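You operate a simulated robot arm through the tools that you are given. There is no shell and no other tool.

You run a simulated robot arm. Do the job below in one go: nothing can be reset, and whatever is moved stays where it is left.

TASK
Vent the pump on the white plate and start it.
Fine: green lever OPEN, vent knob opened and shut again, all before the switch goes on.

Only the result counts: the job must be done as asked and must still hold three seconds after the hand-in. Knocking over, shifting, dropping, spilling or breaking anything else fails it.

THE ROBOT
A 6-joint arm with a three-finger gripper, fixed in place. Base frame: the origin is at the foot of the arm, x ahead of it, y to its left, z up; the work surface is at about z = 900. Units: mm, rad, N and s.
Its first joint turns from -2.897 to 2.897 rad. Payload 4.89 kg.
The TCP is the grasp point between the finger pads, 30 mm short of the fingertips. In the tool frame z runs along the fingers and y along their closing line. Largest opening 164 mm; the body of the gripper starts 125 mm behind the TCP.
Orientation is that of the tool frame in the base frame, as a unit quaternion [w, x, y, z]. With the fingers straight down and closing along the base's y, the tool's x points along the base's -x, its y along +y and its z along -z.

THE INTERFACE
- The arm moves only by the tool send_rows. Its argument "plan" is text: rows parted by semicolons, each of 6 numbers parted by spaces: the shift along the tool's x, y, z in m, then the turn, a rotation vector about the tool's x, y, z in rad. In form: x y z rx ry rz; .... A call has 1 to 20 rows; each row shifts and turns the commanded pose from where the row before left it, along the tool's axes as they then stand. "gripper" is the closure, from 0 (fully open) to 1 (shut), set as the call begins (left out, the last holds). Rows are played at 5 a second. More than 50 mm and 0.15 rad between two rows, or a gripper value outside its range, and nothing of the call is played. Where a pose cannot be reached the arm comes as near as it can. A force on the tool above 40 N (or 10 N above the force at the start of the call, whichever is more), or a blocked arm, ends the call early, and 0.2 s more pass. The fingers move at their own pace (about 108 mm/s each) and stop on an object; they squeeze with about 25 N. The grip force told is the motor's: it shows also when the fingers shut on nothing. Time passes only in rows, and 0.2 s behind the last, so rows that do not move let the fingers close. The reply holds the time, the measured pose of the TCP, the force on the tool along the base axes, the opening and the grip force, in the units named above and with some noise, with the torque about the TCP (base axes, N m) and any sound that the robot's microphone picked up.
- Cameras (640 x 400 px; columns grow to the right, rows downward): "scene" is fixed at [400.1, -500.8, 1584.8]; the picture's right is [0.65, -0.76, 0.00], its down [-0.34, -0.29, -0.89] and it looks along [0.68, 0.58, -0.45] (base axes); focal length 351 px, centre (320, 200). "wrist" rides on the gripper at [76, -2, -152] in the tool frame; the picture's right is [0.02, 1.00, 0.00], its down [-0.88, 0.02, -0.47] and it looks along [-0.47, 0.01, 0.88] (tool axes); focal length 247 px, centre (320, 200). There is no depth. A picture from a camera that has moved, and an enlarged one, comes with that camera's place and axes in the base frame and with its lens.
- grab_frame(camera): a new picture of that camera. The clock stands still meanwhile.
- lift_body(by): slides the trunk up (or, below 0, down) by that many mm; the arm rides with it, the base frame stays. It gives what a move gives, with no picture.
- zoom(camera, box): a new picture of the part [left, top, right, bottom] of that camera's present view, enlarged. The clock stands still meanwhile.
- finish_job(): hands the job in; it is judged then, once.

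Nothing tells you positions but the pictures and the camera data. Unless the task says otherwise, let go and move clear before handing in.

The tools are called after "Request:" by a JSON object that holds its "fn" and its "kwargs". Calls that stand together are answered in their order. send_rows: Moves the arm, as the interface text tells. Its arguments: {"type":"object","properties":{"plan":{"type":"string"},"gripper":{"type":"number"}},"required":["plan"]} The other tools are called the same way: lift_body (by) slides the trunk up or down; grab_frame (camera) takes a picture; zoom (camera, box) takes an enlarged picture of a part of a camera's view; finish_job () hands the job in.

At the start:

```text
clock: 0.0
tool_pos: [653.8, -288.1, 1411.7]
ee_rot: [-0.001, 0.0, 1.0, 0.0]
contact_force: [0.1, 0.3, 0.0]
torque: [0.04, -0.02, 0.03]
width: 164.1
finger_force: 0.0
trunk travel left (down, up): [-175.0, 215.0]
```

scene: 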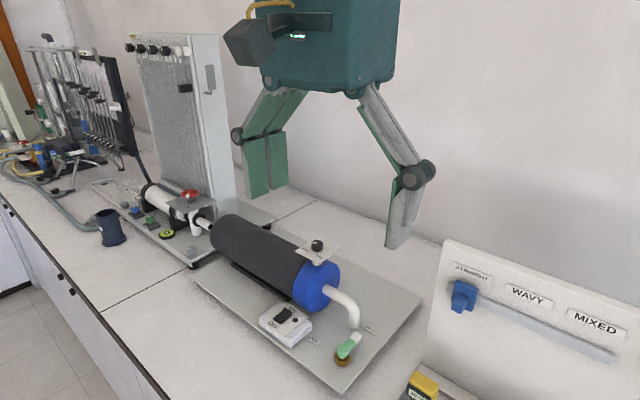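
wrist: 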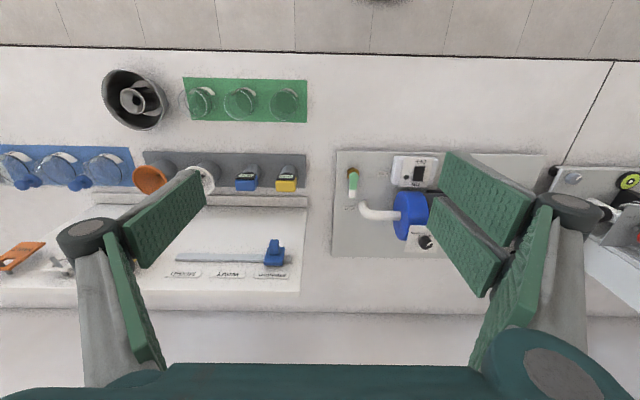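

I see a bench with a dark cylindrical pump with a blue end on a pale plate, a black knob on a tag, a switch box and a green lever near the front; another apparatus is to the left. I'll enlarge the views before I move anything.

Request:
{"fn": "zoom", "kwargs": {"camera": "scene", "box": [180, 180, 440, 400]}}

Request:
{"fn": "zoom", "kwargs": {"camera": "scene", "box": [80, 160, 280, 285]}}

Request:
{"fn": "zoom", "kwargs": {"camera": "wrist", "box": [320, 130, 480, 270]}}

Request:
{"fn": "zoom", "kwargs": {"camera": "wrist", "box": [480, 130, 640, 270]}}

```text
1.82 times, centred on (310, 290) of scene
camera zoom: at [400.1, -500.8, 1584.8], right [0.65, -0.76, 0.0], down [-0.34, -0.29, -0.89], along [0.68, 0.58, -0.45], focal length 638 px, centre (338, 36)
```

zoom: 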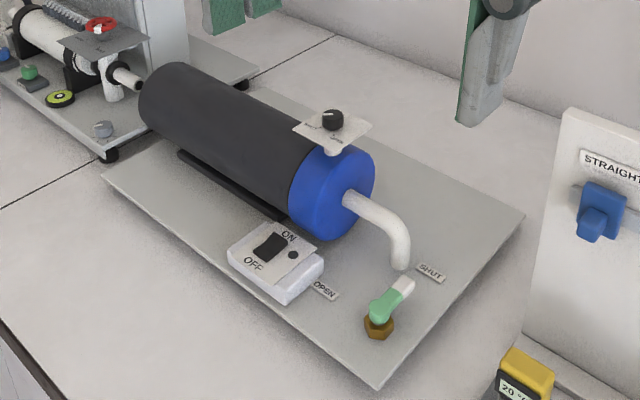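

```text
3.20 times, centred on (180, 222) of scene
camera zoom: at [400.1, -500.8, 1584.8], right [0.65, -0.76, 0.0], down [-0.34, -0.29, -0.89], along [0.68, 0.58, -0.45], focal length 1123 px, centre (768, 128)
```

zoom: 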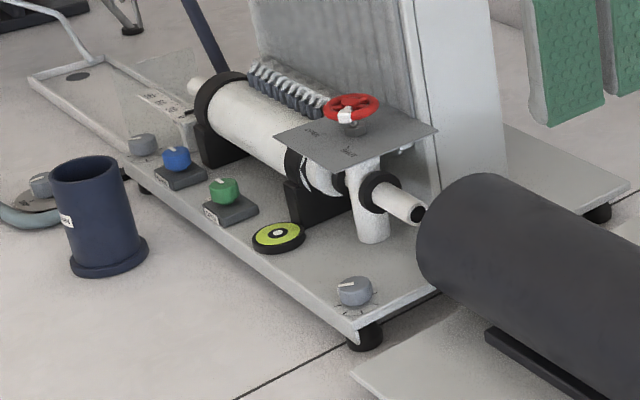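

```text
2.86 times, centred on (400, 200) of wrist
camera zoom: at [578.2, -289.8, 1563.8], right [-0.02, 1.0, 0.0], down [0.88, 0.02, 0.47], along [0.47, 0.01, -0.88], focal length 706 px, centre (91, 200)
```

zoom: 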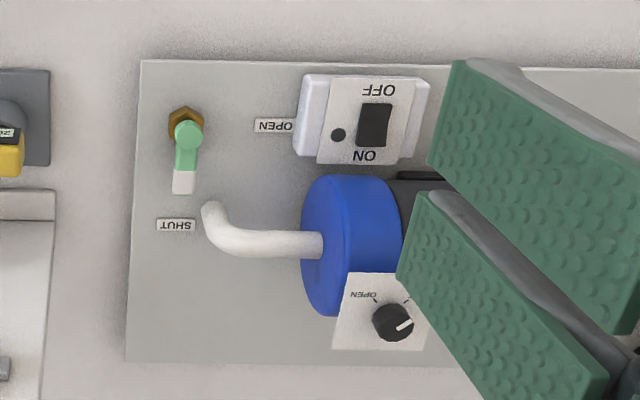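

```text
2.86 times, centred on (560, 200) of wrist
camera zoom: at [578.2, -289.8, 1563.8], right [-0.02, 1.0, 0.0], down [0.88, 0.02, 0.47], along [0.47, 0.01, -0.88], focal length 706 px, centre (-366, 200)
```

zoom: 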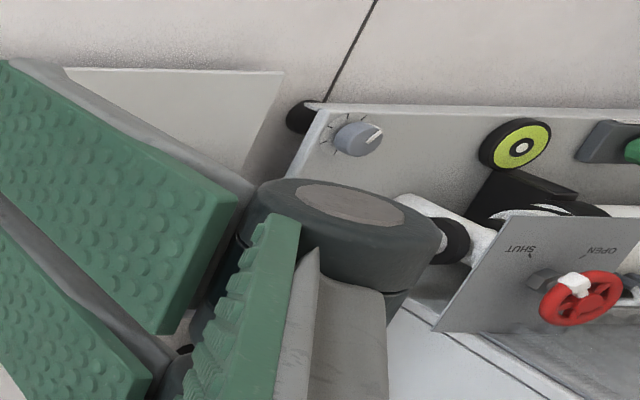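

The pump plate carries the green lever (pointing at SHUT, with OPEN to its +y side), a switch box (OFF on the near side, ON on the far side) and a vent knob near (917, -47, 1120). I'll move the hand over the area for a better look, staying high.

Request:
{"fn": "send_rows", "kwargs": {"plan": "-0.034 0.028 0 0 0 0; -0.034 0.028 0 0 0 0; -0.034 0.028 0 0 0 0; -0.034 0.028 0 0 0 0; -0.034 0.028 0 0 0 0; 0 0 0 0 0 0", "gripper": 0}}

Request:
{"fn": "grab_frame", "kwargs": {"camera": "wrist"}}

```text
clock: 1.4
tool_pos: [824.5, -146.2, 1412.9]
ee_rot: [0.0, 0.0, 1.0, 0.0]
contact_force: [0.7, -0.3, -1.5]
torque: [-0.05, 0.09, 0.03]
width: 163.9
finger_force: 0.1
trunk travel left (down, up): [-175.0, 215.0]
```

```text
taken
camera wrist: at [749.0, -148.4, 1564.5], right [-0.02, 1.0, 0.0], down [0.88, 0.02, 0.47], along [0.47, 0.01, -0.88], focal length 247 px, centre (320, 200)
```

wrist: 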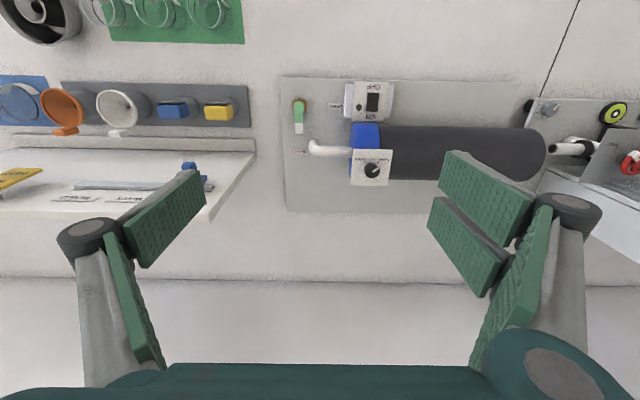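

Request:
{"fn": "zoom", "kwargs": {"camera": "wrist", "box": [270, 65, 430, 165]}}

Request:
{"fn": "zoom", "kwargs": {"camera": "wrist", "box": [330, 130, 410, 200]}}

Request:
{"fn": "zoom", "kwargs": {"camera": "wrist", "box": [270, 65, 560, 225]}}

Request:
{"fn": "zoom", "kwargs": {"camera": "scene", "box": [240, 220, 400, 380]}}

```text
4.00 times, centred on (350, 115) of wrist
camera zoom: at [749.0, -148.4, 1564.5], right [-0.02, 1.0, 0.0], down [0.88, 0.02, 0.47], along [0.47, 0.01, -0.88], focal length 988 px, centre (200, 540)
```

zoom: 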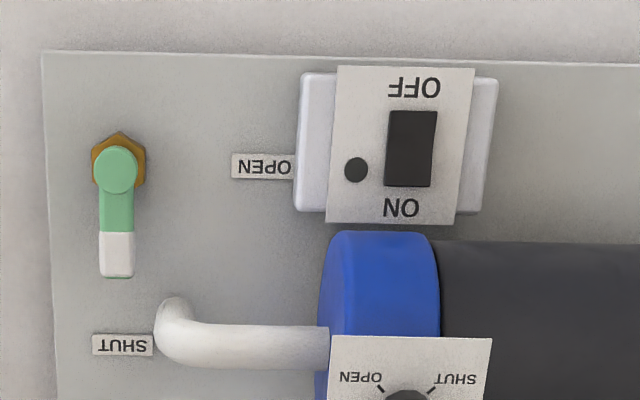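

```text
5.71 times, centred on (370, 165) of wrist
camera zoom: at [749.0, -148.4, 1564.5], right [-0.02, 1.0, 0.0], down [0.88, 0.02, 0.47], along [0.47, 0.01, -0.88], focal length 1411 px, centre (34, 400)
```

zoom: 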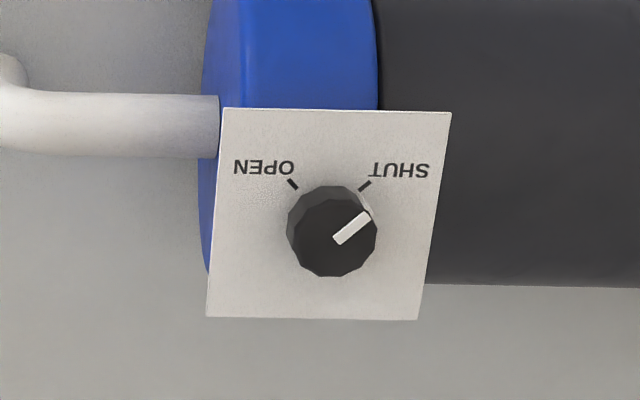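

```text
2.21 times, centred on (415, 145) of wrist
camera zoom: at [749.0, -148.4, 1564.5], right [-0.02, 1.0, 0.0], down [0.88, 0.02, 0.47], along [0.47, 0.01, -0.88], focal length 545 px, centre (110, 321)
```

zoom: 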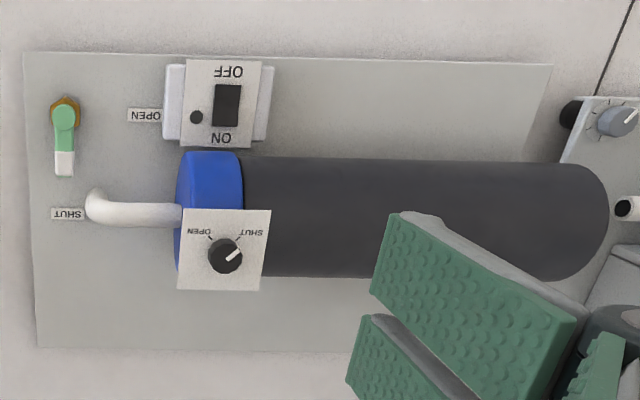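

```text
2.50 times, centred on (320, 300) of scene
camera zoom: at [400.1, -500.8, 1584.8], right [0.65, -0.76, 0.0], down [-0.34, -0.29, -0.89], along [0.68, 0.58, -0.45], focal length 877 px, centre (320, -50)
```

zoom: 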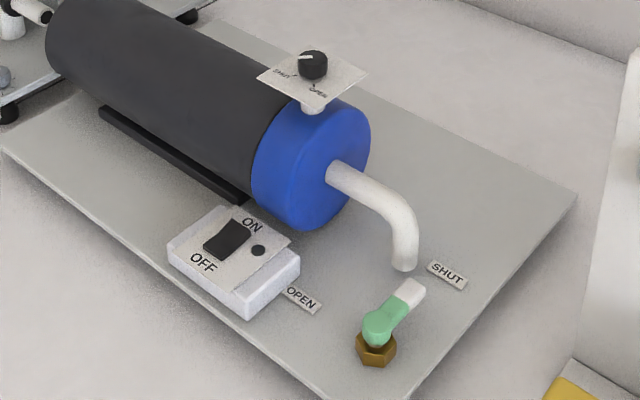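

The lever pivots near (828, -195, 967) with its tip near (875, -197). The knob's SHUT mark is to its -x/+y side and OPEN to its -x/-y side, and the switch is near (816, -30, 966). I'll close the fingers partway and go down over the lever for a closer look.

Request:
{"fn": "send_rows", "kwargs": {"plan": "-0.005 -0.0085 0.043 0 0 0; -0.005 -0.0085 0.043 0 0 0; -0.005 -0.0085 0.043 0 0 0; -0.005 -0.0085 0.043 0 0 0; -0.005 -0.0085 0.043 0 0 0; -0.005 -0.0085 0.043 0 0 0; 0 0 0 0 0 0", "gripper": 0.7}}

Request:
{"fn": "grab_frame", "kwargs": {"camera": "wrist"}}

Request:
{"fn": "grab_frame", "kwargs": {"camera": "scene"}}

```text
clock: 3.0
tool_pos: [854.5, -199.7, 1151.8]
ee_rot: [0.0, -0.001, 1.0, 0.0]
contact_force: [0.6, -0.6, -1.0]
torque: [0.04, 0.08, 0.01]
width: 49.4
finger_force: 0.0
trunk travel left (down, up): [-175.0, 215.0]
```

```text
taken
camera wrist: at [778.9, -200.9, 1304.6], right [-0.02, 1.0, 0.0], down [0.88, 0.02, 0.47], along [0.47, 0.01, -0.88], focal length 247 px, centre (320, 200)
```

wrist: 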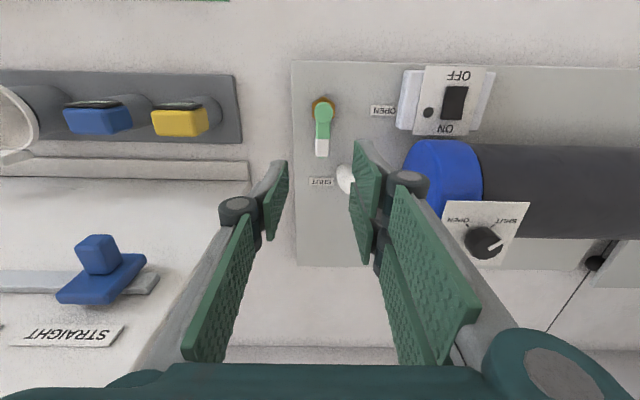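

```text
taken
```

scene: 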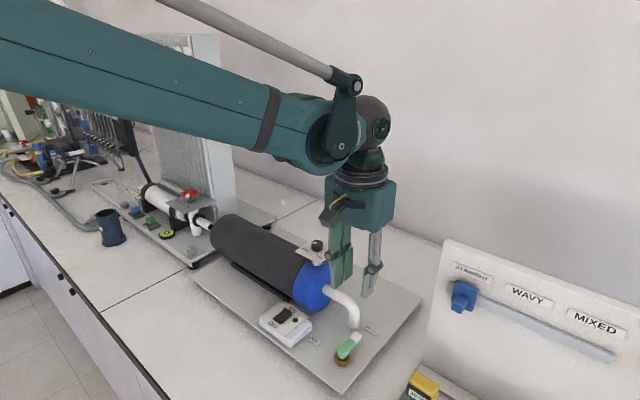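

The hand hangs above the lever with the fingers about 50 mm apart. I'll enlarge both views to fix the lever and knob positions more precisely.

Request:
{"fn": "zoom", "kwargs": {"camera": "wrist", "box": [280, 60, 500, 200]}}

Request:
{"fn": "zoom", "kwargs": {"camera": "scene", "box": [310, 300, 390, 380]}}

Request:
{"fn": "zoom", "kwargs": {"camera": "scene", "box": [290, 180, 410, 310]}}

Request:
{"fn": "zoom", "kwargs": {"camera": "wrist", "box": [430, 190, 540, 270]}}

```text
2.86 times, centred on (390, 130) of wrist
camera zoom: at [778.9, -200.9, 1304.6], right [-0.02, 1.0, 0.0], down [0.88, 0.02, 0.47], along [0.47, 0.01, -0.88], focal length 706 px, centre (120, 400)
```

zoom: 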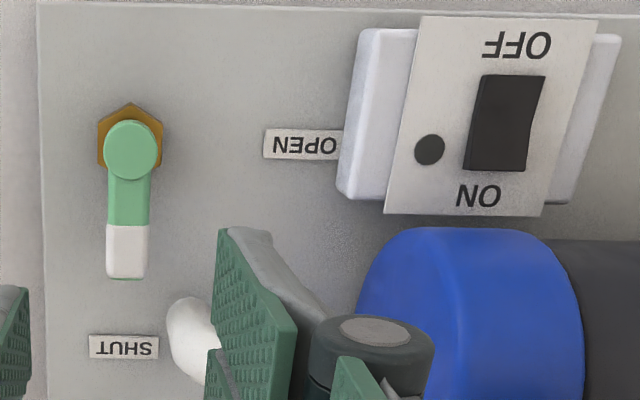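

```text
5.00 times, centred on (350, 340) of scene
camera zoom: at [400.1, -500.8, 1584.8], right [0.65, -0.76, 0.0], down [-0.34, -0.29, -0.89], along [0.68, 0.58, -0.45], focal length 1755 px, centre (170, -500)
```

zoom: 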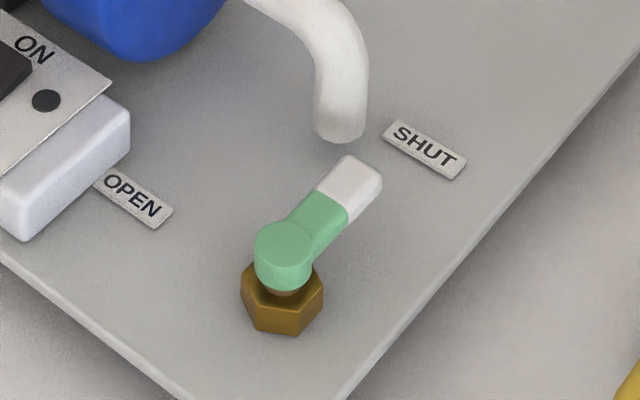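

```text
3.08 times, centred on (350, 245) of scene
camera zoom: at [400.1, -500.8, 1584.8], right [0.65, -0.76, 0.0], down [-0.34, -0.29, -0.89], along [0.68, 0.58, -0.45], focal length 1080 px, centre (228, 62)
```

zoom: 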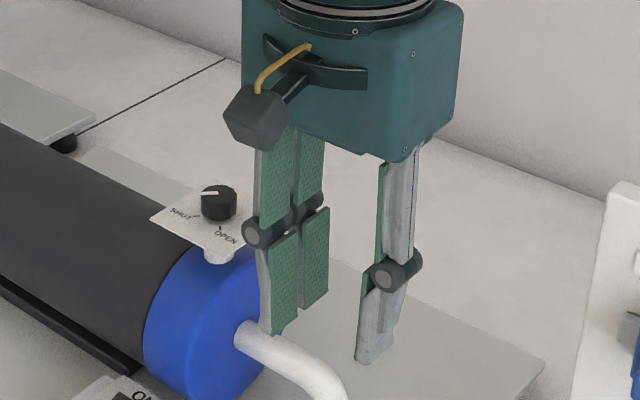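

```text
5.00 times, centred on (485, 230) of wrist
camera zoom: at [778.9, -200.9, 1304.6], right [-0.02, 1.0, 0.0], down [0.88, 0.02, 0.47], along [0.47, 0.01, -0.88], focal length 1235 px, centre (-505, 50)
```

zoom: 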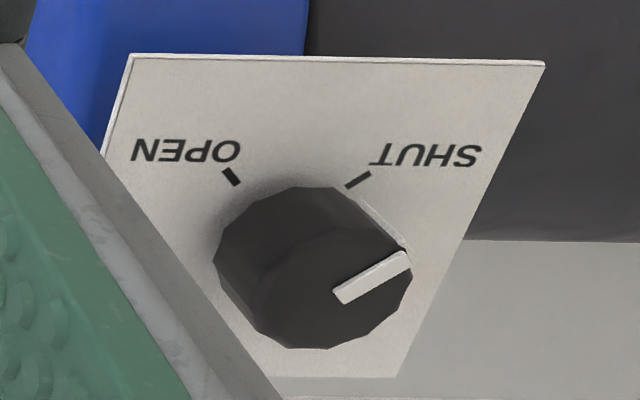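

The lever is 20 mm wide, runs from its pivot at about (828.5, -195.5) to x = 888, and its top is at about z = 970; the white pipe sits just beyond at x > 888. I'll lower the open fingers either side of the lever at x = 860, then check.

Request:
{"fn": "send_rows", "kwargs": {"plan": "-0.0055 0.0042 0.03 0 0 0; 0 0 0.04 0 0 0; 0 0 0.04 0 0 0; 0 0 0.03 0 0 0; 0 0 0 0 0 0", "gripper": 0.74}}

Request:
{"fn": "grab_frame", "kwargs": {"camera": "wrist"}}

Request:
{"fn": "zoom", "kwargs": {"camera": "scene", "box": [280, 250, 420, 390]}}

```text
clock: 4.2
tool_pos: [861.6, -195.0, 1013.9]
ee_rot: [0.0, 0.0, 1.0, 0.0]
contact_force: [-0.6, -0.1, -0.5]
torque: [-0.01, 0.05, 0.02]
width: 42.9
finger_force: 0.1
trunk travel left (down, up): [-175.0, 215.0]
```

```text
taken
camera wrist: at [785.6, -196.7, 1166.5], right [-0.02, 1.0, 0.0], down [0.88, 0.02, 0.47], along [0.47, 0.01, -0.88], focal length 247 px, centre (320, 200)
```

wrist: 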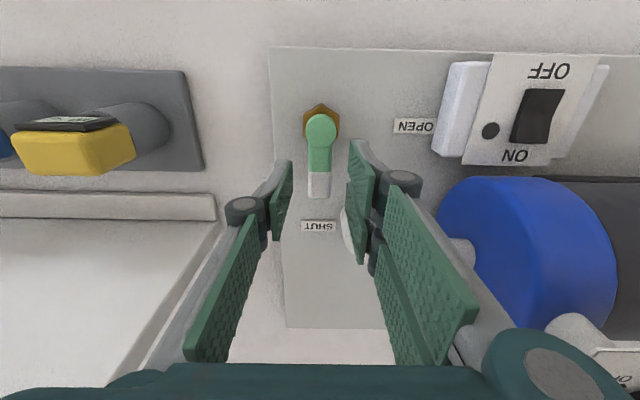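

```text
2.86 times, centred on (350, 320) of scene
camera zoom: at [400.1, -500.8, 1584.8], right [0.65, -0.76, 0.0], down [-0.34, -0.29, -0.89], along [0.68, 0.58, -0.45], focal length 1003 px, centre (234, -143)
```

zoom: 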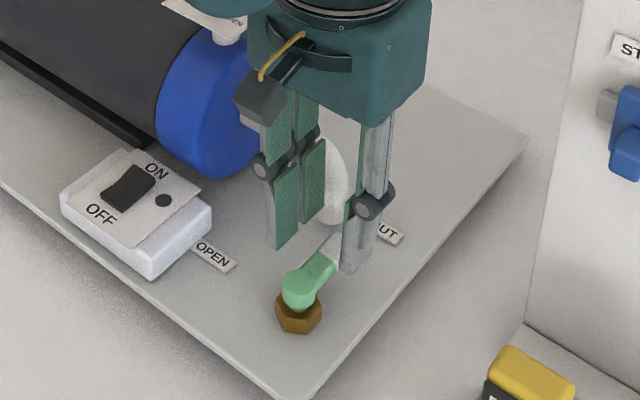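

The fingers straddle the lever with clearance from the pipe. I'll go down 40 mm further so the tips are beside the lever, then close on it.

Request:
{"fn": "send_rows", "kwargs": {"plan": "0 0 0.02 0 0 0; 0 0 0.02 0 0 0; 0 0 0 0 0 0", "gripper": 0.74}}

Request:
{"fn": "grab_frame", "kwargs": {"camera": "wrist"}}

Request:
{"fn": "zoom", "kwargs": {"camera": "scene", "box": [280, 250, 420, 390]}}

```text
clock: 5.0
tool_pos: [859.0, -194.0, 973.5]
ee_rot: [-0.001, -0.001, 1.0, 0.0]
contact_force: [0.6, 0.4, -1.3]
torque: [-0.03, 0.05, -0.03]
width: 42.7
finger_force: 0.0
trunk travel left (down, up): [-175.0, 215.0]
```

```text
taken
camera wrist: at [784.7, -195.6, 1125.5], right [-0.02, 1.0, 0.0], down [0.88, 0.02, 0.47], along [0.47, 0.01, -0.88], focal length 247 px, centre (320, 200)
```

wrist: 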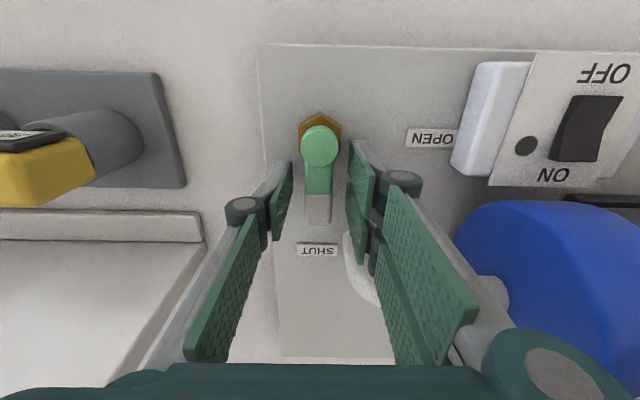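

```text
2.86 times, centred on (350, 320) of scene
camera zoom: at [400.1, -500.8, 1584.8], right [0.65, -0.76, 0.0], down [-0.34, -0.29, -0.89], along [0.68, 0.58, -0.45], focal length 1003 px, centre (234, -143)
```

zoom: 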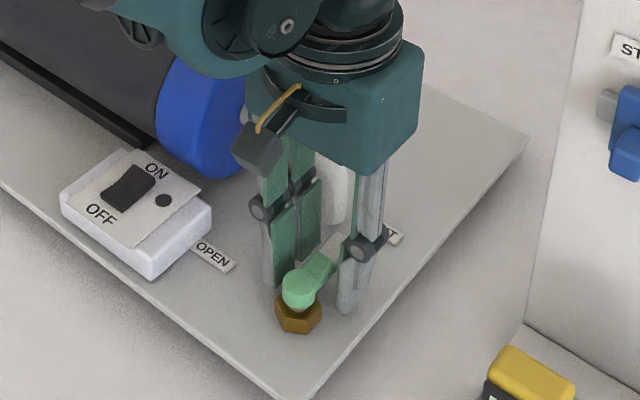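

The fingers flank the lever with the tips just above the plate. I'll close them on it now.

Request:
{"fn": "send_rows", "kwargs": {"plan": "0 0 0 0 0 0; 0 0 0 0 0 0; 0 0 0 0 0 0", "gripper": 1}}

Request:
{"fn": "grab_frame", "kwargs": {"camera": "wrist"}}

```text
clock: 5.6
tool_pos: [859.9, -190.2, 972.3]
ee_rot: [0.0, -0.001, 1.0, 0.002]
contact_force: [-1.3, 13.5, -3.3]
torque: [0.6, 0.04, -0.39]
width: 24.9
finger_force: 45.2
trunk travel left (down, up): [-175.0, 215.0]
stopped in row 3: the force on the tool passed its limit at 43 N (the readings are from after the stop); the commanded pose is now the measured one
```

```text
taken
camera wrist: at [784.5, -192.1, 1125.5], right [-0.02, 1.0, 0.0], down [0.88, 0.02, 0.47], along [0.47, 0.01, -0.88], focal length 247 px, centre (320, 200)
```

wrist: 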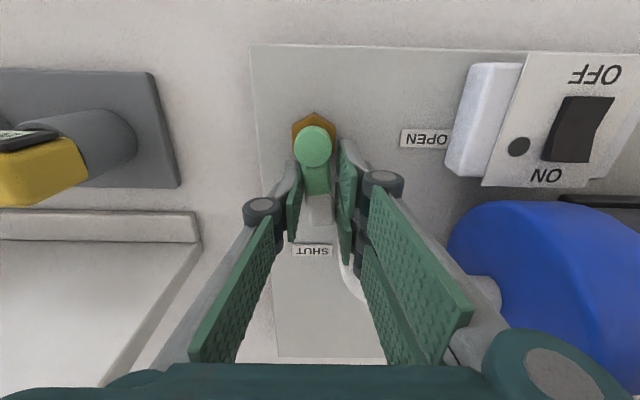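

The fingers have met the lever with 25 mm between them, and the arm has been shifted about 4 mm in y. I'll check this closely before turning the lever.

Request:
{"fn": "zoom", "kwargs": {"camera": "wrist", "box": [250, 90, 400, 270]}}

Request:
{"fn": "zoom", "kwargs": {"camera": "scene", "box": [310, 290, 400, 380]}}

```text
2.22 times, centred on (325, 180) of wrist
camera zoom: at [784.5, -192.1, 1125.5], right [-0.02, 1.0, 0.0], down [0.88, 0.02, 0.47], along [0.47, 0.01, -0.88], focal length 549 px, centre (309, 244)
```

zoom: 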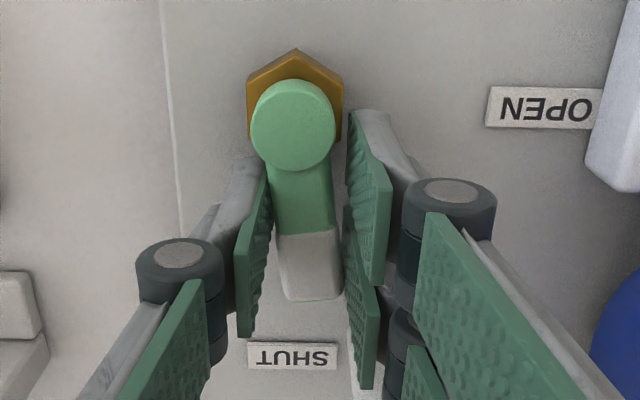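

```text
4.44 times, centred on (355, 335) of scene
camera zoom: at [400.1, -500.8, 1584.8], right [0.65, -0.76, 0.0], down [-0.34, -0.29, -0.89], along [0.68, 0.58, -0.45], focal length 1560 px, centre (164, -400)
```

zoom: 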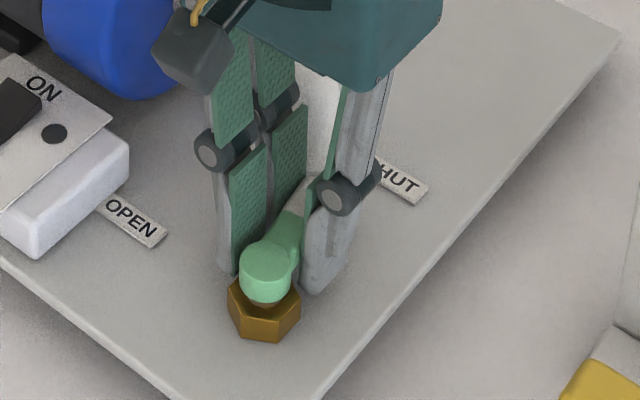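

The lever has already followed the hand about 5° and the pads sit slightly askew on it. I'll swing the hand along the arc around the pivot in small steps, turning it so the pads line up with the lever.

Request:
{"fn": "send_rows", "kwargs": {"plan": "0.0002 0.001 0 0 0 -0.0873; 0.0002 0.001 0 0 0 -0.0873; 0.0002 0.001 0 0 0 -0.0873; 0 0 0 0 0 0", "gripper": 1}}

Request:
{"fn": "grab_frame", "kwargs": {"camera": "wrist"}}

```text
clock: 6.2
tool_pos: [859.9, -185.0, 973.8]
ee_rot: [0.0, -0.069, 0.998, 0.004]
contact_force: [0.8, 13.5, -3.0]
torque: [0.79, -0.27, -0.34]
width: 24.5
finger_force: 44.9
trunk travel left (down, up): [-175.0, 215.0]
stopped in row 2: the force on the tool passed its limit at 42 N (the readings are from after the stop); the commanded pose is now the measured one
```

```text
taken
camera wrist: at [786.3, -198.8, 1125.3], right [-0.16, 0.99, 0.01], down [0.87, 0.14, 0.47], along [0.47, 0.08, -0.88], focal length 247 px, centre (320, 200)
```

wrist: 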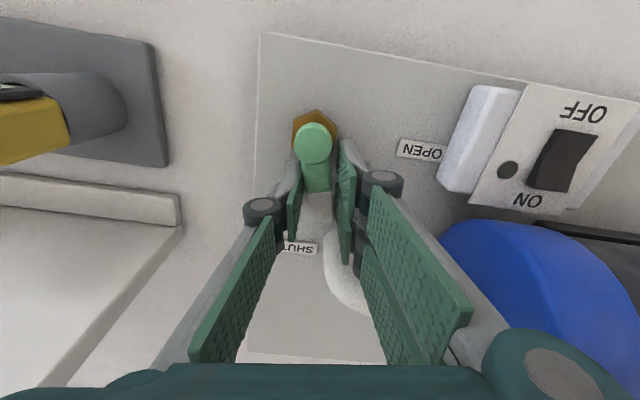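

The hand turned about 8° and stopped again on the force limit, with a steady push toward +y. I'll look closely for what is touching.

Request:
{"fn": "zoom", "kwargs": {"camera": "wrist", "box": [250, 90, 400, 270]}}

Request:
{"fn": "zoom", "kwargs": {"camera": "scene", "box": [300, 270, 400, 380]}}

```text
2.22 times, centred on (325, 180) of wrist
camera zoom: at [786.3, -198.8, 1125.3], right [-0.16, 0.99, 0.01], down [0.87, 0.14, 0.47], along [0.47, 0.08, -0.88], focal length 549 px, centre (309, 244)
```

zoom: 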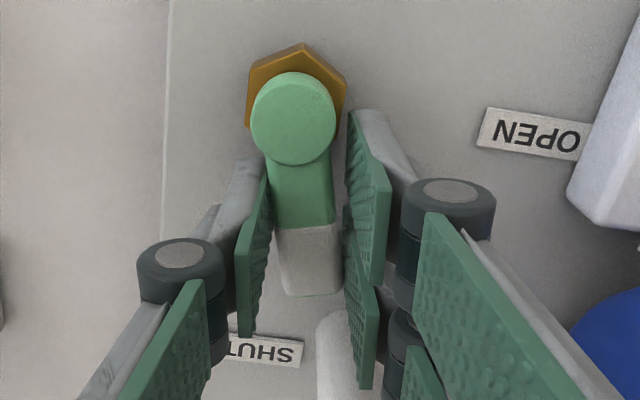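

```text
3.64 times, centred on (350, 325) of scene
camera zoom: at [400.1, -500.8, 1584.8], right [0.65, -0.76, 0.0], down [-0.34, -0.29, -0.89], along [0.68, 0.58, -0.45], focal length 1276 px, centre (211, -254)
```

zoom: 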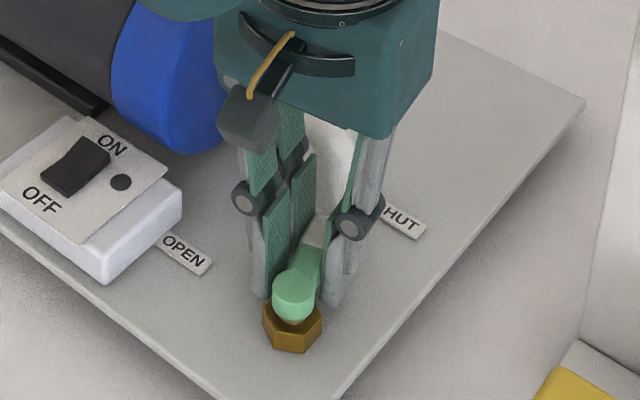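

The lever is about 19° round but the hand is only turned 8°, so the pads are skewed and the grip strains. I'll loosen slightly, turn the hand to line up with the lever, and look again.

Request:
{"fn": "send_rows", "kwargs": {"plan": "0 0 0 0 0 0; 0 0 0 0 0 0; 0 0 0 0 0 -0.09; 0 0 0 0 0 -0.09; 0 0 0 0 0 0", "gripper": 0.8}}

Request:
{"fn": "zoom", "kwargs": {"camera": "wrist", "box": [250, 90, 400, 270]}}

```text
clock: 7.4
tool_pos: [860.7, -186.2, 974.2]
ee_rot: [0.0, -0.16, 0.987, 0.002]
contact_force: [2.9, 9.3, 1.2]
torque: [0.24, -0.07, -0.33]
width: 36.0
finger_force: 3.6
trunk travel left (down, up): [-175.0, 215.0]
```

```text
2.22 times, centred on (325, 180) of wrist
camera zoom: at [789.8, -212.6, 1125.2], right [-0.34, 0.94, 0.01], down [0.83, 0.29, 0.48], along [0.45, 0.16, -0.88], focal length 549 px, centre (309, 244)
```

zoom: 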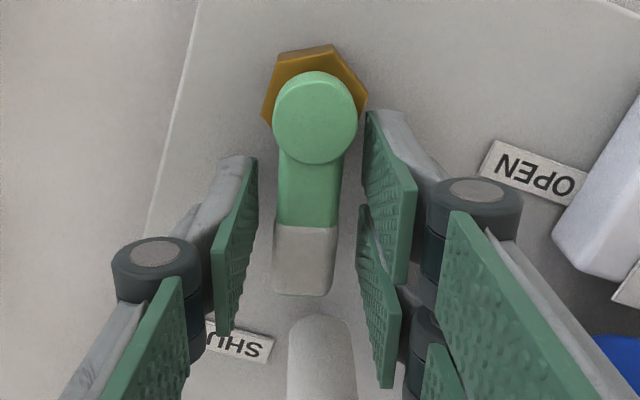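

A steady push remains with the fingers loose, so a far right finger may be touching the white pipe, which is nearer than I took it to be. I'll look at the pipe before doing anything else.

Request:
{"fn": "zoom", "kwargs": {"camera": "wrist", "box": [300, 160, 440, 290]}}

Request:
{"fn": "zoom", "kwargs": {"camera": "scene", "box": [300, 240, 400, 340]}}

Request:
{"fn": "grab_frame", "kwargs": {"camera": "scene"}}

Request:
{"fn": "grab_frame", "kwargs": {"camera": "wrist"}}

```text
3.08 times, centred on (370, 225) of wrist
camera zoom: at [789.8, -212.6, 1125.2], right [-0.34, 0.94, 0.01], down [0.83, 0.29, 0.48], along [0.45, 0.16, -0.88], focal length 760 px, centre (166, 123)
```

zoom: 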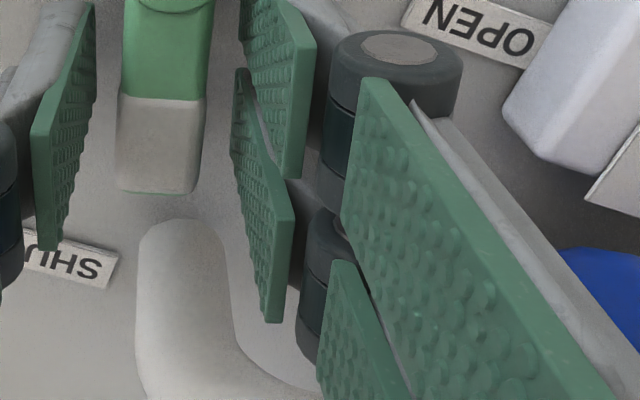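

```text
4.00 times, centred on (350, 290) of scene
camera zoom: at [400.1, -500.8, 1584.8], right [0.65, -0.76, 0.0], down [-0.34, -0.29, -0.89], along [0.68, 0.58, -0.45], focal length 1404 px, centre (200, -160)
```

zoom: 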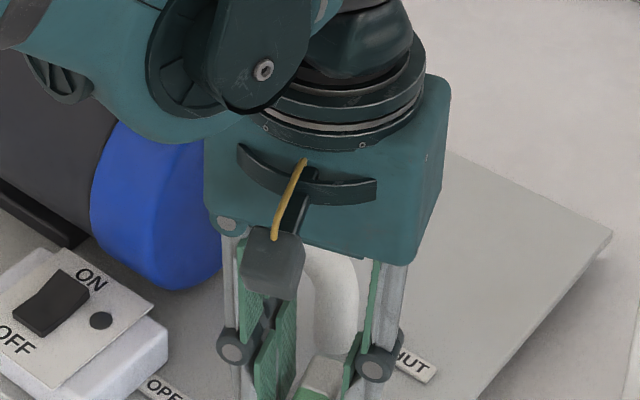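

```text
taken
```

scene: 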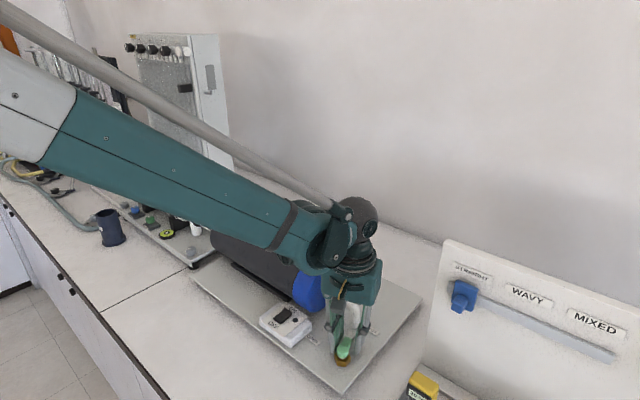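

```text
taken
camera wrist: at [789.8, -212.6, 1125.2], right [-0.34, 0.94, 0.01], down [0.83, 0.29, 0.48], along [0.45, 0.16, -0.88], focal length 247 px, centre (320, 200)
```

wrist: 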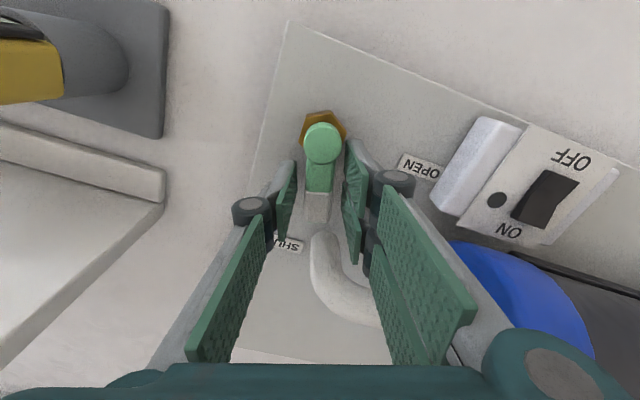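

The push comes from a right-hand finger against the pipe or the lever's round hub, since the right side carries two fingers spread along the lever. I'll open to 43 mm again and see whether the force goes away.

Request:
{"fn": "send_rows", "kwargs": {"plan": "0 0 0 0 0 0; 0 0 0 0 0 0", "gripper": 0.74}}

Request:
{"fn": "zoom", "kwargs": {"camera": "wrist", "box": [250, 90, 430, 310]}}

```text
clock: 8.0
tool_pos: [860.9, -186.0, 972.5]
ee_rot: [0.001, -0.159, 0.987, 0.002]
contact_force: [0.4, 0.6, 0.0]
torque: [0.05, 0.01, 0.01]
width: 42.7
finger_force: 0.1
trunk travel left (down, up): [-175.0, 215.0]
```

```text
1.82 times, centred on (340, 200) of wrist
camera zoom: at [789.6, -213.4, 1125.2], right [-0.33, 0.94, 0.01], down [0.83, 0.29, 0.48], along [0.45, 0.16, -0.88], focal length 449 px, centre (284, 200)
```

zoom: 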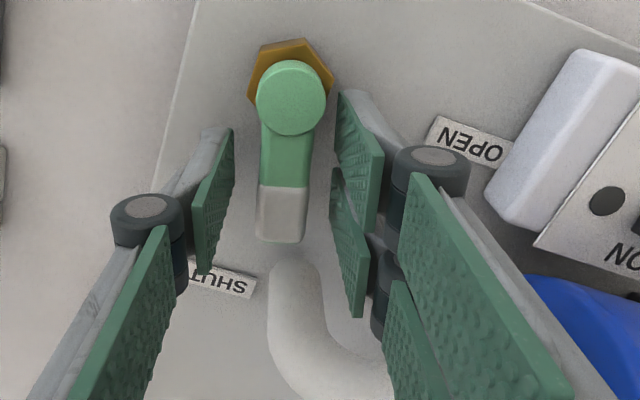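

The force is gone, so the far right finger was touching the pipe when closing. I'll back the hand 10 mm toward the pivot, raise it 8 mm, and use the open fingers as a fork to swing the lever from the pipe side.

Request:
{"fn": "send_rows", "kwargs": {"plan": "0.005 0 -0.004 0 0 0; 0.005 0 -0.004 0 0 0; 0.0002 0.0031 0 0 0 -0.1309; 0.0002 0.0031 0 0 0 -0.1309; 0 0 0 0 0 0", "gripper": 0.72}}

Request:
{"fn": "grab_frame", "kwargs": {"camera": "wrist"}}

```text
clock: 9.2
tool_pos: [848.6, -184.5, 980.9]
ee_rot: [0.001, -0.287, 0.958, 0.003]
contact_force: [-0.4, -0.1, -1.0]
torque: [0.05, -0.01, 0.01]
width: 46.1
finger_force: 0.1
trunk travel left (down, up): [-175.0, 215.0]
```

```text
taken
camera wrist: at [786.7, -228.9, 1133.4], right [-0.57, 0.82, 0.0], down [0.73, 0.5, 0.48], along [0.39, 0.27, -0.88], focal length 247 px, centre (320, 200)
```

wrist: 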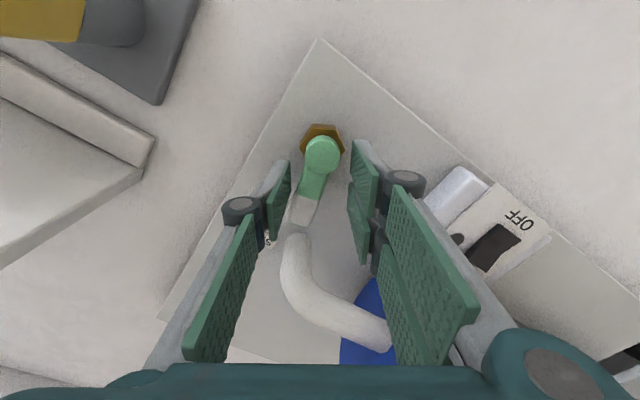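

The hand is at 33° with no contact, and the fork is around the lever, clear of the pipe. I'll swing further to about 56° and narrow the fingers to about 32 mm.

Request:
{"fn": "send_rows", "kwargs": {"plan": "0.0002 0.0031 0 0 0 -0.1309; 0.0002 0.0031 0 0 0 -0.1309; 0.0002 0.0031 0 0 0 -0.1309; 0 0 0 0 0 0", "gripper": 0.76}}

Request:
{"fn": "grab_frame", "kwargs": {"camera": "wrist"}}

```text
clock: 10.2
tool_pos: [842.2, -177.9, 981.0]
ee_rot: [0.002, -0.469, 0.883, 0.003]
contact_force: [0.7, -0.6, -0.3]
torque: [-0.01, -0.01, -0.02]
width: 40.1
finger_force: 0.4
trunk travel left (down, up): [-175.0, 215.0]
```

```text
taken
camera wrist: at [801.6, -242.9, 1133.5], right [-0.84, 0.54, 0.0], down [0.48, 0.74, 0.48], along [0.26, 0.4, -0.88], focal length 247 px, centre (320, 200)
```

wrist: 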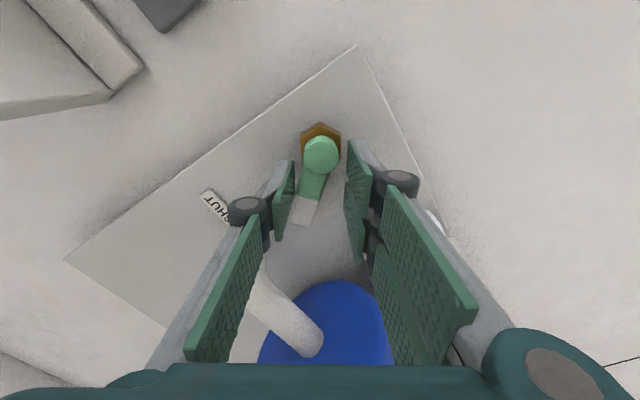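

The lever is following (about 40° now) with under 1 N of force. I'll narrow the fork a little and continue the swing to 90°.

Request:
{"fn": "send_rows", "kwargs": {"plan": "0.0002 0.00284 0 0 0 -0.1187; 0.0002 0.00284 0 0 0 -0.1187; 0.0002 0.00284 0 0 0 -0.1187; 0.0002 0.00284 0 0 0 -0.1187; 0.0002 0.00284 0 0 0 -0.1187; 0 0 0 0 0 0", "gripper": 0.8}}

Request:
{"fn": "grab_frame", "kwargs": {"camera": "wrist"}}

Request:
{"fn": "zoom", "kwargs": {"camera": "scene", "box": [290, 260, 400, 380]}}

```text
clock: 11.6
tool_pos: [829.2, -174.4, 981.6]
ee_rot: [0.002, -0.706, 0.709, 0.003]
contact_force: [1.1, 0.4, -0.1]
torque: [0.0, -0.02, 0.02]
width: 32.9
finger_force: 0.1
trunk travel left (down, up): [-175.0, 215.0]
```

```text
taken
camera wrist: at [831.2, -251.2, 1133.3], right [-1.0, -0.02, 0.0], down [-0.02, 0.88, 0.48], along [-0.01, 0.48, -0.88], focal length 247 px, centre (320, 200)
```

wrist: 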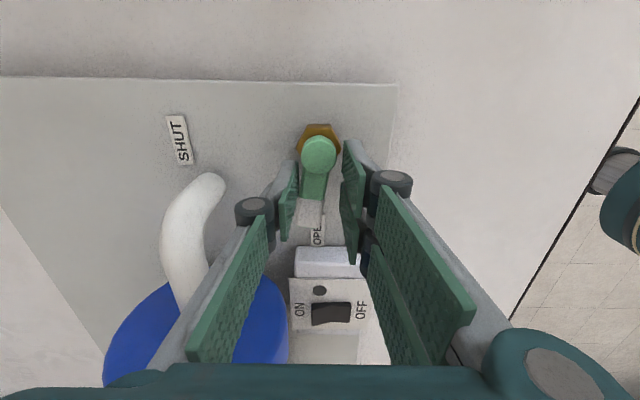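

```text
3.33 times, centred on (345, 320) of scene
camera zoom: at [400.1, -500.8, 1584.8], right [0.65, -0.76, 0.0], down [-0.34, -0.29, -0.89], along [0.68, 0.58, -0.45], focal length 1170 px, centre (237, -200)
```

zoom: 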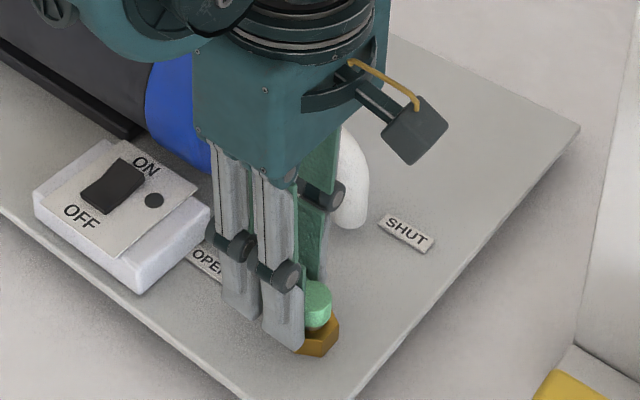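

The hand is at 90° and the lever points nearly at OPEN. I'll enlarge to see how much it lags.

Request:
{"fn": "zoom", "kwargs": {"camera": "wrist", "box": [250, 100, 400, 280]}}

```text
2.22 times, centred on (325, 190) of wrist
camera zoom: at [831.2, -251.2, 1133.3], right [-1.0, -0.02, 0.0], down [-0.02, 0.88, 0.48], along [-0.01, 0.48, -0.88], focal length 549 px, centre (309, 222)
```

zoom: 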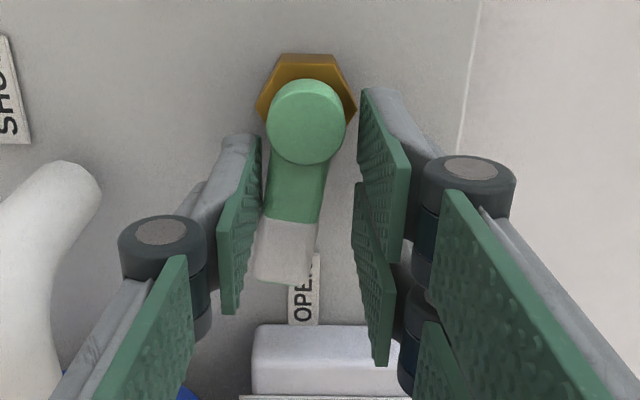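

The lever is about 8° short of OPEN. I'll push sideways about 7 mm toward -x with the left finger in small steps.

Request:
{"fn": "send_rows", "kwargs": {"plan": "0 0.002 0 0 0 0; 0 0.002 0 0 0 0; 0 0.0015 0 0 0 0; 0 0.0015 0 0 0 0; 0 0 0 0 0 0"}}

Request:
{"fn": "zoom", "kwargs": {"camera": "wrist", "box": [250, 100, 400, 280]}}

```text
clock: 12.8
tool_pos: [821.6, -174.3, 981.0]
ee_rot: [0.003, -0.706, 0.708, 0.002]
contact_force: [7.1, 0.8, 2.6]
torque: [-0.02, -0.21, 0.11]
width: 35.7
finger_force: 3.1
trunk travel left (down, up): [-175.0, 215.0]
```

```text
2.22 times, centred on (325, 190) of wrist
camera zoom: at [824.4, -251.8, 1133.1], right [-1.0, -0.02, 0.0], down [-0.02, 0.88, 0.48], along [-0.01, 0.48, -0.88], focal length 549 px, centre (309, 222)
```

zoom: 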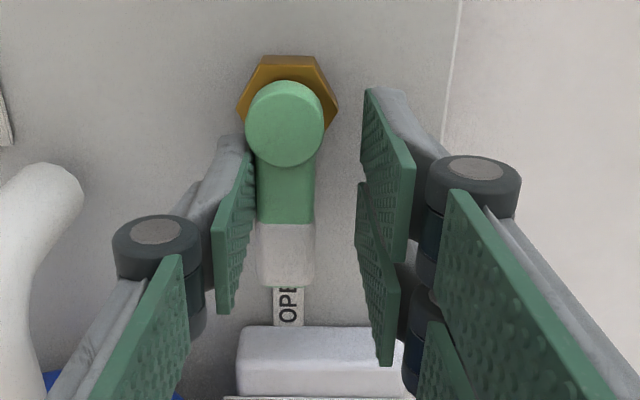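

The lever now lines up with OPEN and the force rose to 7 N, so it seems to be at its stop. I'll press 2 mm more to be sure, then come back off.

Request:
{"fn": "send_rows", "kwargs": {"plan": "0 0.001 0 0 0 0; 0 0.001 0 0 0 0; 0 0 0 0 0 0"}}

Request:
{"fn": "zoom", "kwargs": {"camera": "wrist", "box": [250, 100, 400, 280]}}

```text
clock: 13.6
tool_pos: [819.5, -174.5, 980.1]
ee_rot: [0.002, -0.706, 0.708, 0.003]
contact_force: [15.2, -2.4, 4.8]
torque: [-0.14, -0.45, 0.16]
width: 39.3
finger_force: 7.8
trunk travel left (down, up): [-175.0, 215.0]
```

```text
2.22 times, centred on (325, 190) of wrist
camera zoom: at [822.4, -251.9, 1132.8], right [-1.0, -0.02, 0.0], down [-0.02, 0.88, 0.48], along [-0.01, 0.48, -0.88], focal length 549 px, centre (309, 222)
```

zoom: 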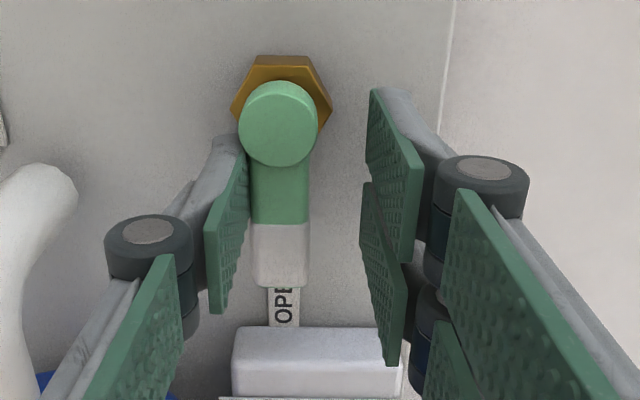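

The lever is hard against its OPEN stop. I'll ease off it, rise straight up and check that it stays.

Request:
{"fn": "send_rows", "kwargs": {"plan": "0 -0.004 0 0 0 0; 0 -0.0045 0 0 0 0; 0 0 -0.02 0 0 0; 0 0 -0.04 0 0 0; 0 0 -0.045 0 0 0; 0 0 -0.045 0 0 0; 0 0 -0.045 0 0 0; 0 0 -0.045 0 0 0; 0 0 0 0 0 0"}}

Request:
{"fn": "grab_frame", "kwargs": {"camera": "wrist"}}

Request:
{"fn": "zoom", "kwargs": {"camera": "scene", "box": [240, 220, 420, 390]}}

```text
clock: 15.6
tool_pos: [827.2, -174.8, 1221.0]
ee_rot: [0.002, -0.706, 0.708, 0.002]
contact_force: [-0.4, 0.1, 0.4]
torque: [-0.06, -0.1, 0.0]
width: 32.9
finger_force: 0.1
trunk travel left (down, up): [-175.0, 215.0]
```

```text
taken
camera wrist: at [829.4, -252.1, 1374.0], right [-1.0, -0.02, 0.0], down [-0.02, 0.88, 0.48], along [-0.01, 0.48, -0.88], focal length 247 px, centre (320, 200)
```

wrist: 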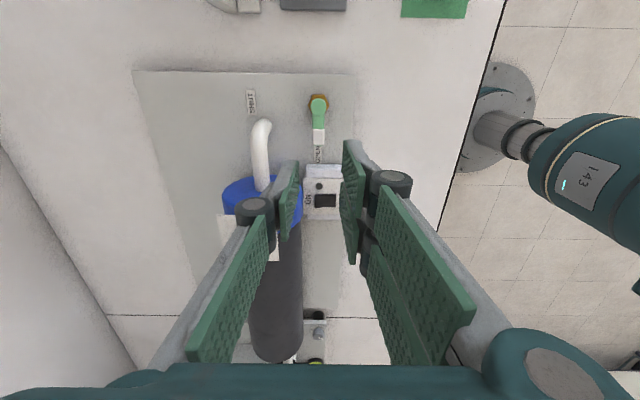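

```text
2.35 times, centred on (330, 305) of scene
camera zoom: at [400.1, -500.8, 1584.8], right [0.65, -0.76, 0.0], down [-0.34, -0.29, -0.89], along [0.68, 0.58, -0.45], focal length 826 px, centre (296, -47)
```

zoom: 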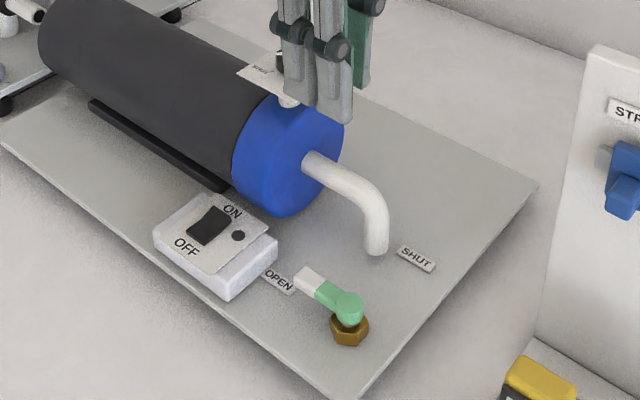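

The lever points squarely at OPEN and nothing else seems to have moved. Next I'll go higher, turn the hand back to its original heading, and move toward the vent knob.

Request:
{"fn": "send_rows", "kwargs": {"plan": "0 0 -0.045 0 0 0; 0 0 -0.045 0 0 0; 0 0 0 0 0 0.1427; 0 0 0 0 0 0.1427; 0 0 0 0 0 0.1427; 0 0 0 0 0 0.1427; 0 0 0 0 0 0.1427; 0 0 0 0 0 0.1427; 0 0 0 0 0 0.1427; 0 0 0 0 0 0.1427; 0 0 0 0 0 0.1427; 0 0 0 0 0 0.1427; 0 0 0 0 0 0.1427; 0 0 0 0 0 0", "gripper": 0.6}}

```text
clock: 18.6
tool_pos: [827.5, -175.3, 1311.0]
ee_rot: [0.0, 0.003, 1.0, 0.004]
contact_force: [0.3, 1.2, -0.5]
torque: [-0.08, 0.01, 0.0]
width: 65.7
finger_force: 0.1
trunk travel left (down, up): [-175.0, 215.0]
```

The hand is back to its original heading at (827, -175, 1311). I'll move over to view the knob from above.

Request:
{"fn": "send_rows", "kwargs": {"plan": "-0.0169 0.0325 0.005 0 0 0; -0.0169 0.0325 0.005 0 0 0; -0.0169 0.0325 0.005 0 0 0; -0.0169 0.0325 0.005 0 0 0; 0 0 0 0 0 0", "gripper": 0.5}}

Request:
{"fn": "grab_frame", "kwargs": {"camera": "wrist"}}

Request:
{"fn": "zoom", "kwargs": {"camera": "scene", "box": [260, 200, 380, 310]}}

```text
clock: 19.8
tool_pos: [895.3, -46.7, 1291.3]
ee_rot: [0.0, 0.003, 1.0, 0.003]
contact_force: [0.4, 0.1, -0.2]
torque: [-0.06, 0.04, -0.02]
width: 81.9
finger_force: 0.0
trunk travel left (down, up): [-175.0, 215.0]
```

```text
taken
camera wrist: at [821.1, -48.4, 1443.6], right [-0.02, 1.0, 0.01], down [0.88, 0.01, 0.47], along [0.47, 0.01, -0.88], focal length 247 px, centre (320, 200)
```

wrist: 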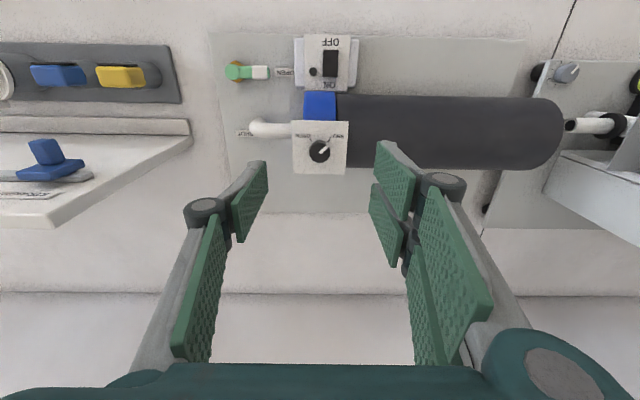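

```text
3.64 times, centred on (320, 255) of scene
camera zoom: at [400.1, -500.8, 1584.8], right [0.65, -0.76, 0.0], down [-0.34, -0.29, -0.89], along [0.68, 0.58, -0.45], focal length 1276 px, centre (320, 0)
```

zoom: 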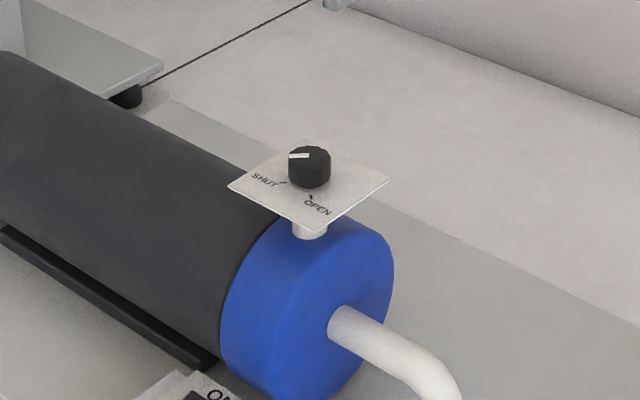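

Request:
{"fn": "zoom", "kwargs": {"camera": "wrist", "box": [280, 110, 360, 190]}}

Request:
{"fn": "zoom", "kwargs": {"camera": "scene", "box": [285, 225, 345, 275]}}

```text
5.00 times, centred on (320, 150) of wrist
camera zoom: at [821.1, -48.4, 1443.6], right [-0.02, 1.0, 0.01], down [0.88, 0.01, 0.47], along [0.47, 0.01, -0.88], focal length 1235 px, centre (320, 450)
```

zoom: 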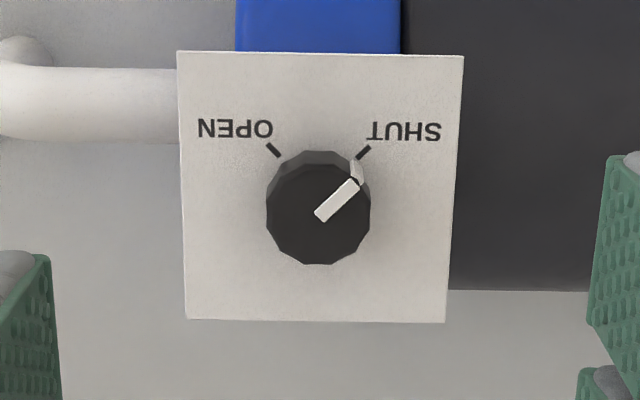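

```text
8.00 times, centred on (315, 250) of scene
camera zoom: at [400.1, -500.8, 1584.8], right [0.65, -0.76, 0.0], down [-0.34, -0.29, -0.89], along [0.68, 0.58, -0.45], focal length 2808 px, centre (360, -200)
```

zoom: 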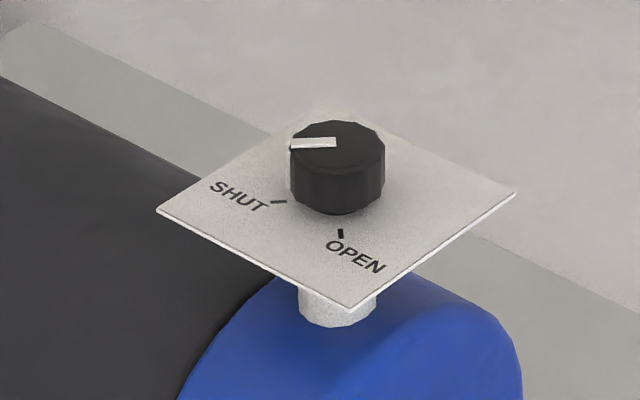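

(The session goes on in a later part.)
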